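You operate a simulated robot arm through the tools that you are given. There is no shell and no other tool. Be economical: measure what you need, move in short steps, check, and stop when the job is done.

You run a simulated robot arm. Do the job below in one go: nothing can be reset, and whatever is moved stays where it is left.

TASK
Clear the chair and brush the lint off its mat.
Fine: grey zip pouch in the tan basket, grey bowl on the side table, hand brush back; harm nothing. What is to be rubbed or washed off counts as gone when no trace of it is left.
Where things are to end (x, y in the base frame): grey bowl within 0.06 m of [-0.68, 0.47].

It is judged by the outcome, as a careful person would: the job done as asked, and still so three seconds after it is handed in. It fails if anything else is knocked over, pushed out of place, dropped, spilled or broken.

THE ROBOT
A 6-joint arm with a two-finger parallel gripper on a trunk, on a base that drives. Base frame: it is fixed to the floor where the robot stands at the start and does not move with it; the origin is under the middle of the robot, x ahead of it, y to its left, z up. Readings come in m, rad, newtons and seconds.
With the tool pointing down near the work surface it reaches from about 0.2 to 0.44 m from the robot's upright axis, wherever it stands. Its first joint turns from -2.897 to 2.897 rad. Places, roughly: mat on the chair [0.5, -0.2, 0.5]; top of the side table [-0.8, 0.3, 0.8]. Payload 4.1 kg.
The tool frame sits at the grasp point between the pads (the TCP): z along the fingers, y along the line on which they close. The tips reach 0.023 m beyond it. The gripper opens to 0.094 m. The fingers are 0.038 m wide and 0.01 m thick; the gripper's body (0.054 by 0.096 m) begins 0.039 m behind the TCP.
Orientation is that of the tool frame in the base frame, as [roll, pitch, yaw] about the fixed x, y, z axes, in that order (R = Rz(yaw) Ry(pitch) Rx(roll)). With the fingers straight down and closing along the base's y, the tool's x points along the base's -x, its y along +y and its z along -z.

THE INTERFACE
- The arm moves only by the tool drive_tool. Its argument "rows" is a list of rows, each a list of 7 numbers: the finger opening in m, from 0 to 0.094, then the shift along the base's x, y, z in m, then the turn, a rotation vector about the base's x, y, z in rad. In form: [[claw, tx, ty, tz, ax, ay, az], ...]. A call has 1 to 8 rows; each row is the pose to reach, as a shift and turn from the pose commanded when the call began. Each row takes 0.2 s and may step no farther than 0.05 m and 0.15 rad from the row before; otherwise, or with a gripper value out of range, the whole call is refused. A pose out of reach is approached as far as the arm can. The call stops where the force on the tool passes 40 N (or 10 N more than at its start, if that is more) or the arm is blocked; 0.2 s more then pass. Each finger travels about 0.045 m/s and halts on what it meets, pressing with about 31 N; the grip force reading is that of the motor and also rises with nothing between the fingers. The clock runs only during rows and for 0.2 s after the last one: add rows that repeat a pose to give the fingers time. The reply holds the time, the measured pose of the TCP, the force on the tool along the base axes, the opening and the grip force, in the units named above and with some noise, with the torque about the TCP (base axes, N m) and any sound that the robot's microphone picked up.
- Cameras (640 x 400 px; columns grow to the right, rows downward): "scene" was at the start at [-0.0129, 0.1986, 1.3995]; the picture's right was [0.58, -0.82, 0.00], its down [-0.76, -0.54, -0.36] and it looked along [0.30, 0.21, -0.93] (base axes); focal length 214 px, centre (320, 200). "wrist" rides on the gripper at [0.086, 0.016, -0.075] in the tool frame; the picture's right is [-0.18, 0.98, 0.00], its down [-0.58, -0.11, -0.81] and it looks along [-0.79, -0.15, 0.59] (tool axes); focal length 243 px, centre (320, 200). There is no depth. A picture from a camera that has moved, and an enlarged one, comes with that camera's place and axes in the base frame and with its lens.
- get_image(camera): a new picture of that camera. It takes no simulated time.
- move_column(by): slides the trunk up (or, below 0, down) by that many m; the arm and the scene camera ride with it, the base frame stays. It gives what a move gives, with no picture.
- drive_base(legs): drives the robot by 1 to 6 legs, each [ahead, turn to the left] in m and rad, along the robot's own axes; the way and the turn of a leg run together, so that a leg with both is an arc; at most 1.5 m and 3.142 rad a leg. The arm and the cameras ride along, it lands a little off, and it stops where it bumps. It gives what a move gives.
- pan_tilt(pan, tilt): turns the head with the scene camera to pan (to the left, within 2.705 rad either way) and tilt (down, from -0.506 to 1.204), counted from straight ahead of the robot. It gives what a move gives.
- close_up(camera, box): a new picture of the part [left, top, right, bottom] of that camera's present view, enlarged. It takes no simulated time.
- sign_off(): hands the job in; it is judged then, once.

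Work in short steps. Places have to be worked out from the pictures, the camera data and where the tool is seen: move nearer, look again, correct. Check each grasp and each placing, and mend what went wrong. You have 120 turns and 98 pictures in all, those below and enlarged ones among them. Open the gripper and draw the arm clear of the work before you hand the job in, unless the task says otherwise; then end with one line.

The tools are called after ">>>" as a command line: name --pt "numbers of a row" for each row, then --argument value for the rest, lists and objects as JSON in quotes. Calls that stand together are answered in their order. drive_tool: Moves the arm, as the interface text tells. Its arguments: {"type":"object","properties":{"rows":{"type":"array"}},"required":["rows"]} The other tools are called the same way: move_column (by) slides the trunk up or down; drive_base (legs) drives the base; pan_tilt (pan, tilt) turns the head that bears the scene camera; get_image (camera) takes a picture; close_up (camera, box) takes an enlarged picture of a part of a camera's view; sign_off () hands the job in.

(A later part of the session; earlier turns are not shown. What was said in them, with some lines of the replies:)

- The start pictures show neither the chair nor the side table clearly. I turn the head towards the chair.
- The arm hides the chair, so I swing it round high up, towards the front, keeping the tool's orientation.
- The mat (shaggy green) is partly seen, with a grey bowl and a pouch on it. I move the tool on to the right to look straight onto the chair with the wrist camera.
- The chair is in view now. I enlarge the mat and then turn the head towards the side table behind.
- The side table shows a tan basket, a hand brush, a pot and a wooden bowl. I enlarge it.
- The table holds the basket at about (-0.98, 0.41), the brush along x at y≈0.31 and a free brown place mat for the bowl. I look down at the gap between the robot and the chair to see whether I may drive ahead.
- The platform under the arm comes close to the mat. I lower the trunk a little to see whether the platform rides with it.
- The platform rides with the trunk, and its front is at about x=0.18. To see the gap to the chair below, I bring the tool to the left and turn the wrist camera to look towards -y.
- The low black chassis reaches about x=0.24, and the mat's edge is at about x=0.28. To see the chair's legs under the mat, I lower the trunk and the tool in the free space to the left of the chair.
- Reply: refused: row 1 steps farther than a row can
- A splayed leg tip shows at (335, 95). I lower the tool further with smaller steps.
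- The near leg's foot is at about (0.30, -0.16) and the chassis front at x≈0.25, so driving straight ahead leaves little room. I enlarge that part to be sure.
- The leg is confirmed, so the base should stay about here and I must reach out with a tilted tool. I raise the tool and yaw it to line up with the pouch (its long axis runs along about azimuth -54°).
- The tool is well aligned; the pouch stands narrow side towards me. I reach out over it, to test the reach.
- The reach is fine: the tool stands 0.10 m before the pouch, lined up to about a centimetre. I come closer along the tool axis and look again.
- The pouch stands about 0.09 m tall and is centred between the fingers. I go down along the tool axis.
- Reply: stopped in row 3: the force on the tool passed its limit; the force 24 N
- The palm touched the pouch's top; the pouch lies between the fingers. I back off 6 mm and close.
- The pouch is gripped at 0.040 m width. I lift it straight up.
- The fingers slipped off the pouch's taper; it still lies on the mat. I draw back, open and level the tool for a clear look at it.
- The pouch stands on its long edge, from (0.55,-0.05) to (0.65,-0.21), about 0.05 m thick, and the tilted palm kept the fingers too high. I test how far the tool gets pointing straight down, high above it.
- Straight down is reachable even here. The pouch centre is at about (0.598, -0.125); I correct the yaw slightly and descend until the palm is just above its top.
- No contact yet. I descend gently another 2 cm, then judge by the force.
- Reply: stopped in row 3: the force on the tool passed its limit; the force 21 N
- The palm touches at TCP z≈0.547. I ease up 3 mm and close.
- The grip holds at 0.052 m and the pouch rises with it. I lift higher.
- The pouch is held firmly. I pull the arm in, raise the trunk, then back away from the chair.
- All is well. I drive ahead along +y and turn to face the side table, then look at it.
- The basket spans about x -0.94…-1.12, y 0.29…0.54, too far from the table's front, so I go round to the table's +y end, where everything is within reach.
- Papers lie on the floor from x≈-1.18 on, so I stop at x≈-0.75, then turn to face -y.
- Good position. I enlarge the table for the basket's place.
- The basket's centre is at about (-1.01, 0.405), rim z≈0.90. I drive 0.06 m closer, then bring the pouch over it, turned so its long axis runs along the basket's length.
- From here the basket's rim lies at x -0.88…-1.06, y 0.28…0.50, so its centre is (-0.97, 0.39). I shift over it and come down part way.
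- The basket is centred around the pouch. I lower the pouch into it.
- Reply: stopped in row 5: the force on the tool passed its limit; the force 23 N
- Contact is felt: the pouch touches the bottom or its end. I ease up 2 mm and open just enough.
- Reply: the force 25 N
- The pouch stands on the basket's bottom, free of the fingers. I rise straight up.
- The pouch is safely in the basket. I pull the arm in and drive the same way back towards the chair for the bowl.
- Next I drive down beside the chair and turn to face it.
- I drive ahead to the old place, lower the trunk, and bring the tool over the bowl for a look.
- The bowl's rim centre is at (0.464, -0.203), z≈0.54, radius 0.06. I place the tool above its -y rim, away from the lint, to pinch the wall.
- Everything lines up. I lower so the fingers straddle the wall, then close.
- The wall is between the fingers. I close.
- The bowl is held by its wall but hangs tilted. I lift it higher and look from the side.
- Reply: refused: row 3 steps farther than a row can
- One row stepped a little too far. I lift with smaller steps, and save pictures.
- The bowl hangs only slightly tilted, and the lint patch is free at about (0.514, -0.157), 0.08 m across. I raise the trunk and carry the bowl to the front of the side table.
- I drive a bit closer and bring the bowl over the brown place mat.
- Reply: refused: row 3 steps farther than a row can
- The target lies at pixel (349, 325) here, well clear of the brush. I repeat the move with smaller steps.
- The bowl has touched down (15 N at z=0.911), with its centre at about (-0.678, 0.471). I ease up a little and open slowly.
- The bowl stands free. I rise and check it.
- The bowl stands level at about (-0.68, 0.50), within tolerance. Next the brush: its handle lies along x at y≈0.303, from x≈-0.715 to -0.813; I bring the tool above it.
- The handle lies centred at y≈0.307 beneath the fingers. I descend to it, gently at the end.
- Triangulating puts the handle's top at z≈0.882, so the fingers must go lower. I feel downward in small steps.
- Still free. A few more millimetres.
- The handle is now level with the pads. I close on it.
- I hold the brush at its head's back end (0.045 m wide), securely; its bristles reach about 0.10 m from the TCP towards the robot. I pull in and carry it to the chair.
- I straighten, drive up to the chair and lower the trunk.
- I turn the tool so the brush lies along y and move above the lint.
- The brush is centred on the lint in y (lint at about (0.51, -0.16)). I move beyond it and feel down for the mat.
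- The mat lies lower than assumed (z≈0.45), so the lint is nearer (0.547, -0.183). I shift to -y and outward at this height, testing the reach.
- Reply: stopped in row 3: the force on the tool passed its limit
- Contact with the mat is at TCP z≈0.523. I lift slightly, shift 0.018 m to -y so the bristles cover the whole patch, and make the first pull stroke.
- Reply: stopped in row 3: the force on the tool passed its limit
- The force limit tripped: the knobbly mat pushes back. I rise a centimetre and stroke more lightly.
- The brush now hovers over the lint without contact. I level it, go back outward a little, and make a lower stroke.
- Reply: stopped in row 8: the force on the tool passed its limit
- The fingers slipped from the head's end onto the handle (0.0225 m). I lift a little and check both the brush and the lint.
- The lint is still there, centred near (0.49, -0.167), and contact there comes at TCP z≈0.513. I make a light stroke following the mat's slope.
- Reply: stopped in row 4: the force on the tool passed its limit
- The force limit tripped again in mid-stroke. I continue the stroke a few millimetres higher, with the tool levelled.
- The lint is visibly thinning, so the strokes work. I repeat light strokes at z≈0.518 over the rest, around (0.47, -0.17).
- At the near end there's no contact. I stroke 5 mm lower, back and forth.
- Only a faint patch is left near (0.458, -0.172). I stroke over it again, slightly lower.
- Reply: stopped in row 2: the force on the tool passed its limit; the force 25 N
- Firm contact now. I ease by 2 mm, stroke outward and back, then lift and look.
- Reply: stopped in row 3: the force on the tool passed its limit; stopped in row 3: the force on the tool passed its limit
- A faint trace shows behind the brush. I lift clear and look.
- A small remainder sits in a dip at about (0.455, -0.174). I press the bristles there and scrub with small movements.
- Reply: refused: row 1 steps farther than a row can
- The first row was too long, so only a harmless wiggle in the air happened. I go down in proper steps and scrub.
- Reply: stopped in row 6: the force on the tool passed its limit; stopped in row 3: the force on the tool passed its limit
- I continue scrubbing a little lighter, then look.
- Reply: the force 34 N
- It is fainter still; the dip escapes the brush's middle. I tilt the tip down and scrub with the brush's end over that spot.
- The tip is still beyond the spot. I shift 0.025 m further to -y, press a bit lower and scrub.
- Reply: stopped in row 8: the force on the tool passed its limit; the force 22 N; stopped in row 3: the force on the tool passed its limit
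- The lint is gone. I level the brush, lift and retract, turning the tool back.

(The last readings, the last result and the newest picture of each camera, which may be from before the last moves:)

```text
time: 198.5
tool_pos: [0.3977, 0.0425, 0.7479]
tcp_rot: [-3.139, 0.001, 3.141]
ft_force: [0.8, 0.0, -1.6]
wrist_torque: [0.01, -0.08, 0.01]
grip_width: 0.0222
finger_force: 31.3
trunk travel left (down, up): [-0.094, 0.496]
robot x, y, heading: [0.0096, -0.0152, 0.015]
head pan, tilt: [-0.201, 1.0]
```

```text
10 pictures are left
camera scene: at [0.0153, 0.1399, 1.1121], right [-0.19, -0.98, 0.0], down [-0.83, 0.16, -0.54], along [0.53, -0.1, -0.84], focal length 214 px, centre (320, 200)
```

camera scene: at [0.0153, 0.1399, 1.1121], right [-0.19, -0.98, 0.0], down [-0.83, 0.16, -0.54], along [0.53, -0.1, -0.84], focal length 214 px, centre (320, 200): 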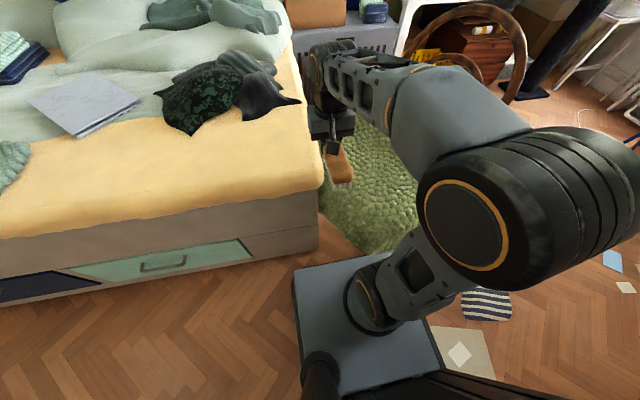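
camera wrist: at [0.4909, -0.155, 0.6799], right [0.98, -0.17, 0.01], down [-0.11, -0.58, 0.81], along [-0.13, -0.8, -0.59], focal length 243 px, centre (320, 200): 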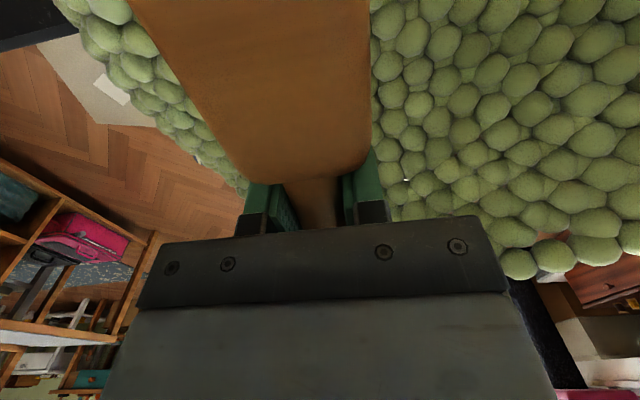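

The mat looks clean. I raise the trunk, take a check of the whole mat, and drive back to the table.

>>> move_column --by 0.37

>>> drive_base --legs '[[-0.12, 0]]'

>>> close_up --camera "scene" --box '[290, 110, 450, 270]'

>>> drive_base --legs '[[0, 1.556], [0.445, 0], [0, 1.54], [0.14, 0]]'

>>> pan_tilt --pan 0.0 --tilt 1.0

>>> close_up --camera "scene" --box '[260, 100, 460, 240]'

```text
time: 202.1
tool_pos: [0.3979, 0.0422, 1.1166]
tcp_rot: [-3.14, 0.002, 3.141]
ft_force: [0.6, -0.6, -1.6]
wrist_torque: [-0.02, -0.07, -0.03]
grip_width: 0.0219
finger_force: 31.2
trunk travel left (down, up): [-0.464, 0.126]
robot x, y, heading: [0.0072, -0.0151, 0.012]
head pan, tilt: [-0.201, 1.0]
```

```text
time: 203.3
tool_pos: [0.2764, 0.0417, 1.1179]
tcp_rot: [-3.139, 0.002, 3.14]
ft_force: [-0.1, 0.5, -2.0]
wrist_torque: [0.0, -0.07, 0.04]
grip_width: 0.0223
finger_force: 31.0
trunk travel left (down, up): [-0.464, 0.126]
robot x, y, heading: [-0.1172, -0.0136, 0.012]
head pan, tilt: [-0.201, 1.0]
```

```text
2.50 times, centred on (370, 190) of scene
camera zoom: at [-0.1071, 0.1383, 1.4821], right [-0.19, -0.98, 0.0], down [-0.83, 0.16, -0.54], along [0.53, -0.1, -0.84], focal length 536 px, centre (195, 225)
```

zoom: 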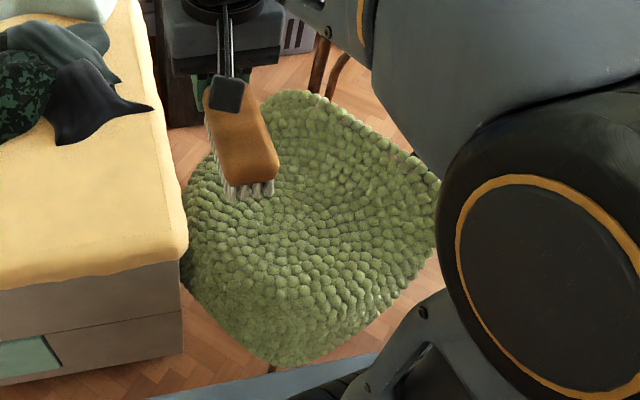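

```text
time: 214.6
tool_pos: [-0.6434, 0.3773, 1.118]
tcp_rot: [-3.139, 0.001, -0.007]
ft_force: [0.7, -0.4, -1.3]
wrist_torque: [-0.01, 0.1, 0.0]
grip_width: 0.0225
finger_force: 31.2
trunk travel left (down, up): [-0.464, 0.126]
robot x, y, heading: [-0.2557, 0.4303, -3.131]
head pan, tilt: [-0.201, 1.0]
```

```text
time: 215.3
tool_pos: [-0.6428, 0.3774, 1.118]
tcp_rot: [-3.139, 0.0, -0.006]
ft_force: [-0.2, 0.1, -1.5]
wrist_torque: [0.01, 0.08, -0.01]
grip_width: 0.0223
finger_force: 30.7
trunk travel left (down, up): [-0.464, 0.126]
robot x, y, heading: [-0.25, 0.4317, -3.135]
head pan, tilt: [0.0, 1.0]
```

```text
2.86 times, centred on (360, 170) of scene
camera zoom: at [-0.2587, 0.2638, 1.4821], right [-0.01, 1.0, 0.0], down [0.84, 0.01, -0.54], along [-0.54, 0.0, -0.84], focal length 613 px, centre (206, 286)
```

zoom: 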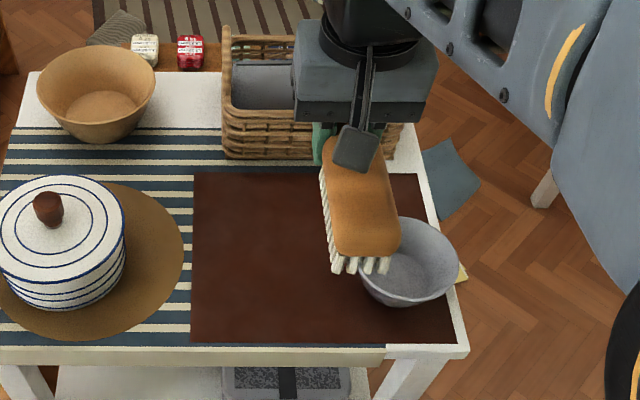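

The mat is clean. Now I bring the brush over its old place and lower it most of the way.

>>> drive_tool --pt "0.0 -0.03 -0.02 -0.02 0 0 0" --pt "0.0 -0.06 -0.04 -0.04 0 0 0" --pt "0.0 -0.09 -0.06 -0.06 0 0 0" --pt "0.0 -0.114 -0.071 -0.09 0 0 0" --pt "0.0 -0.114 -0.071 -0.135 0 0 0" --pt "0.0 -0.114 -0.071 -0.18 0 0 0" --pt "0.0 -0.114 -0.071 -0.205 0 0 0"

>>> close_up --camera "scene" --box '[260, 120, 420, 240]'

```text
time: 216.9
tool_pos: [-0.7563, 0.3079, 0.9096]
tcp_rot: [-3.14, 0.002, -0.005]
ft_force: [0.0, -0.1, -2.5]
wrist_torque: [0.04, 0.1, 0.02]
grip_width: 0.0221
finger_force: 31.3
trunk travel left (down, up): [-0.464, 0.126]
robot x, y, heading: [-0.2499, 0.4324, -3.133]
head pan, tilt: [0.0, 1.0]
```

```text
3.33 times, centred on (340, 180) of scene
camera zoom: at [-0.259, 0.2637, 1.4821], right [-0.01, 1.0, 0.0], down [0.84, 0.01, -0.54], along [-0.54, 0.0, -0.84], focal length 715 px, centre (253, 267)
```

zoom: 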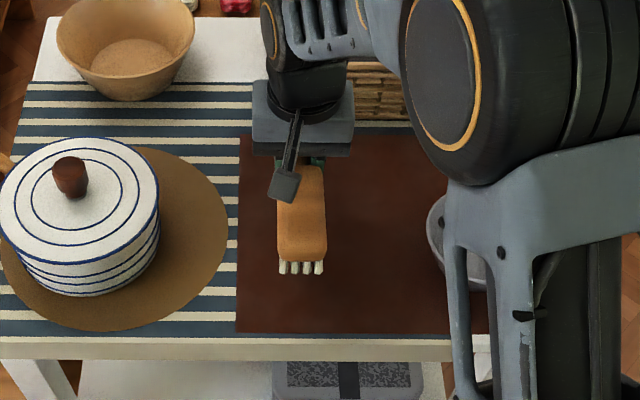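

The brush hovers about 1 cm short of its old place. I shift +0.01 m in x, -0.005 in y and feel down for the table.

>>> drive_tool --pt "0.0 0.01 -0.005 -0.012 0 0 0" --pt "0.0 0.01 -0.005 -0.024 0 0 0" --pt "0.0 0.01 -0.005 -0.032 0 0 0" --pt "0.0 0.01 -0.005 -0.038 0 0 0" --pt "0.0 0.01 -0.005 -0.043 0 0 0"

```text
time: 218.1
tool_pos: [-0.7476, 0.3027, 0.8675]
tcp_rot: [-3.14, 0.002, -0.007]
ft_force: [-0.7, -0.9, -1.7]
wrist_torque: [-0.01, 0.13, -0.01]
grip_width: 0.0222
finger_force: 31.2
trunk travel left (down, up): [-0.464, 0.126]
robot x, y, heading: [-0.2533, 0.4323, -3.133]
head pan, tilt: [0.0, 1.0]
```

No contact yet at 0.8675. I go on in 3 mm steps.

>>> drive_tool --pt "0.0 0 0 -0.003 0 0 0" --pt "0.0 0 0 -0.006 0 0 0" --pt "0.0 0 0 -0.009 0 0 0" --pt "0.0 0 0 -0.012 0 0 0"

```text
time: 219.2
tool_pos: [-0.7479, 0.3005, 0.8639]
tcp_rot: [-3.14, 0.009, -0.005]
ft_force: [12.7, 3.3, 22.4]
wrist_torque: [0.05, -0.57, 0.17]
grip_width: 0.0224
finger_force: 31.1
trunk travel left (down, up): [-0.464, 0.126]
robot x, y, heading: [-0.2513, 0.4322, -3.133]
head pan, tilt: [0.0, 1.0]
stopped in row 4: the force on the tool passed its limit (the readings are from after the stop); the commanded pose is now the measured one
```

The bristles touch the table at TCP z≈0.864. I ease up 2 mm and open.

>>> drive_tool --pt "0.02 0 0 0.001 0 0 0" --pt "0.03 0 0 0.001 0 0 0" --pt "0.045 0 0 0.001 0 0 0" --pt "0.06 0 0 0.001 0 0 0" --pt "0.06 0 0 0.001 0 0 0" --pt "0.06 0 0 0.03 0 0 0" --pt "0.06 0 0 0.07 0 0 0"

>>> drive_tool --pt "0.06 0 0 0.045 0 0 0" --pt "0.06 0 0 0.09 0 0 0" --pt "0.06 0 0 0.13 0 0 0" --pt "0.06 0.04 0.02 0.13 0 0 0" --pt "0.06 0.08 0.04 0.13 0 0 0"

>>> drive_base --legs '[[-0.15, 0]]'

>>> close_up --camera "scene" --box '[230, 90, 430, 230]'

```text
time: 220.8
tool_pos: [-0.7506, 0.302, 0.9323]
tcp_rot: [3.141, 0.007, -0.007]
ft_force: [-0.5, -0.5, 0.3]
wrist_torque: [0.02, 0.04, -0.04]
grip_width: 0.0601
finger_force: 0.0
trunk travel left (down, up): [-0.464, 0.126]
robot x, y, heading: [-0.2513, 0.4306, -3.135]
head pan, tilt: [0.0, 1.0]
```

```text
time: 221.9
tool_pos: [-0.6703, 0.3437, 1.0608]
tcp_rot: [-3.141, 0.008, -0.003]
ft_force: [-0.3, -0.2, -0.5]
wrist_torque: [0.03, 0.03, -0.01]
grip_width: 0.0602
finger_force: 0.0
trunk travel left (down, up): [-0.464, 0.126]
robot x, y, heading: [-0.253, 0.43, -3.138]
head pan, tilt: [0.0, 1.0]
```

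```text
time: 223.3
tool_pos: [-0.5202, 0.3468, 1.0619]
tcp_rot: [-3.141, 0.009, -0.012]
ft_force: [0.8, -0.4, 0.2]
wrist_torque: [-0.01, -0.02, -0.04]
grip_width: 0.0597
finger_force: 0.0
trunk travel left (down, up): [-0.464, 0.126]
robot x, y, heading: [-0.1018, 0.4306, -3.142]
head pan, tilt: [0.0, 1.0]
```

```text
2.86 times, centred on (330, 160) of scene
camera zoom: at [-0.1092, 0.2645, 1.4821], right [0.0, 1.0, 0.0], down [0.84, 0.0, -0.54], along [-0.54, 0.0, -0.84], focal length 613 px, centre (291, 314)
```

zoom: 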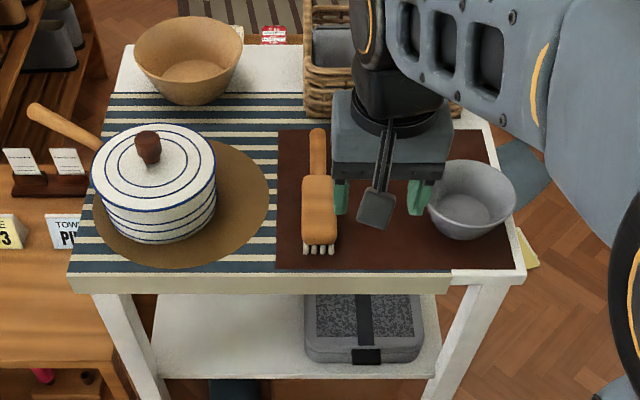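

The brush is back in place. To be sure of the bowl's place (the table top triangulates to z≈0.823), I bring the wrist camera above it.

>>> drive_tool --pt "0.06 -0.025 0.038 0 0 0 0" --pt "0.06 -0.05 0.076 0 0 0 0" --pt "0.06 -0.075 0.115 0 0 0 0" --pt "0.06 -0.1 0.153 0 0 0 0"

>>> get_image --camera "wrist"

```text
time: 224.3
tool_pos: [-0.6217, 0.5018, 1.0633]
tcp_rot: [3.14, 0.008, -0.01]
ft_force: [0.4, 0.0, -0.3]
wrist_torque: [0.02, 0.01, -0.02]
grip_width: 0.0603
finger_force: 0.1
trunk travel left (down, up): [-0.464, 0.126]
robot x, y, heading: [-0.1009, 0.435, -3.143]
head pan, tilt: [0.0, 1.0]
```

```text
5 pictures are left
camera wrist: at [-0.5358, 0.4843, 1.1373], right [-0.2, -0.98, 0.0], down [-0.57, 0.12, 0.81], along [-0.8, 0.16, -0.59], focal length 243 px, centre (320, 200)
```

wrist: 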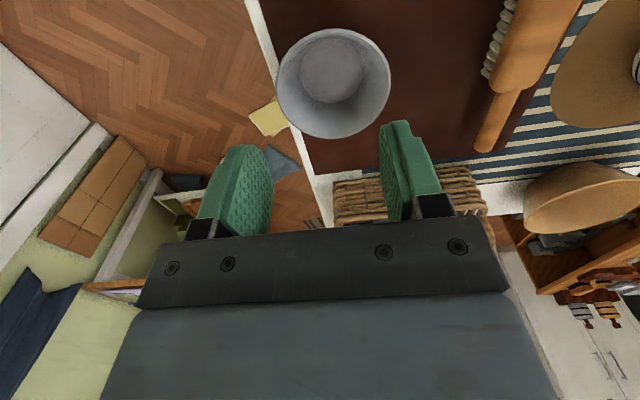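

The bowl's centre measures (-0.683, 0.498), about 0.03 m from the target, and everything stands well. I open the gripper and draw the arm clear.

>>> drive_tool --pt "0.08 0.03 -0.02 0.03 0 0 0" --pt "0.094 0.07 -0.03 0.05 0 0 0" --pt "0.094 0.115 -0.04 0.06 0 0 0" --pt "0.094 0.15 -0.05 0.06 0 0 0"

>>> get_image --camera "scene"

```text
time: 225.3
tool_pos: [-0.4687, 0.448, 1.1225]
tcp_rot: [3.141, 0.008, -0.011]
ft_force: [-0.1, -0.5, -0.5]
wrist_torque: [0.0, 0.0, -0.01]
grip_width: 0.0941
finger_force: 0.1
trunk travel left (down, up): [-0.464, 0.126]
robot x, y, heading: [-0.1039, 0.4309, -3.138]
head pan, tilt: [0.0, 1.0]
```

```text
4 pictures are left
camera scene: at [-0.1091, 0.2644, 1.4821], right [0.0, 1.0, 0.0], down [0.84, 0.0, -0.54], along [-0.54, 0.0, -0.84], focal length 214 px, centre (320, 200)
```

scene: 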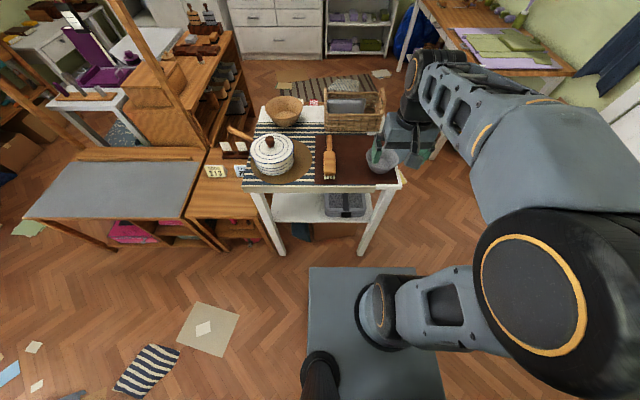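

The last picture shows the pouch in the basket, the bowl on the side table and the brush back. The mat showed no lint when last checked, and the arm is clear with the gripper open, so I hand in.

>>> sign_off

```text
The job is handed in.
```

The chair is cleared and no lint shows on its mat; the pouch is in the tan basket, the bowl is on the side table about 0.03 m from its target, and the brush is back in its place.
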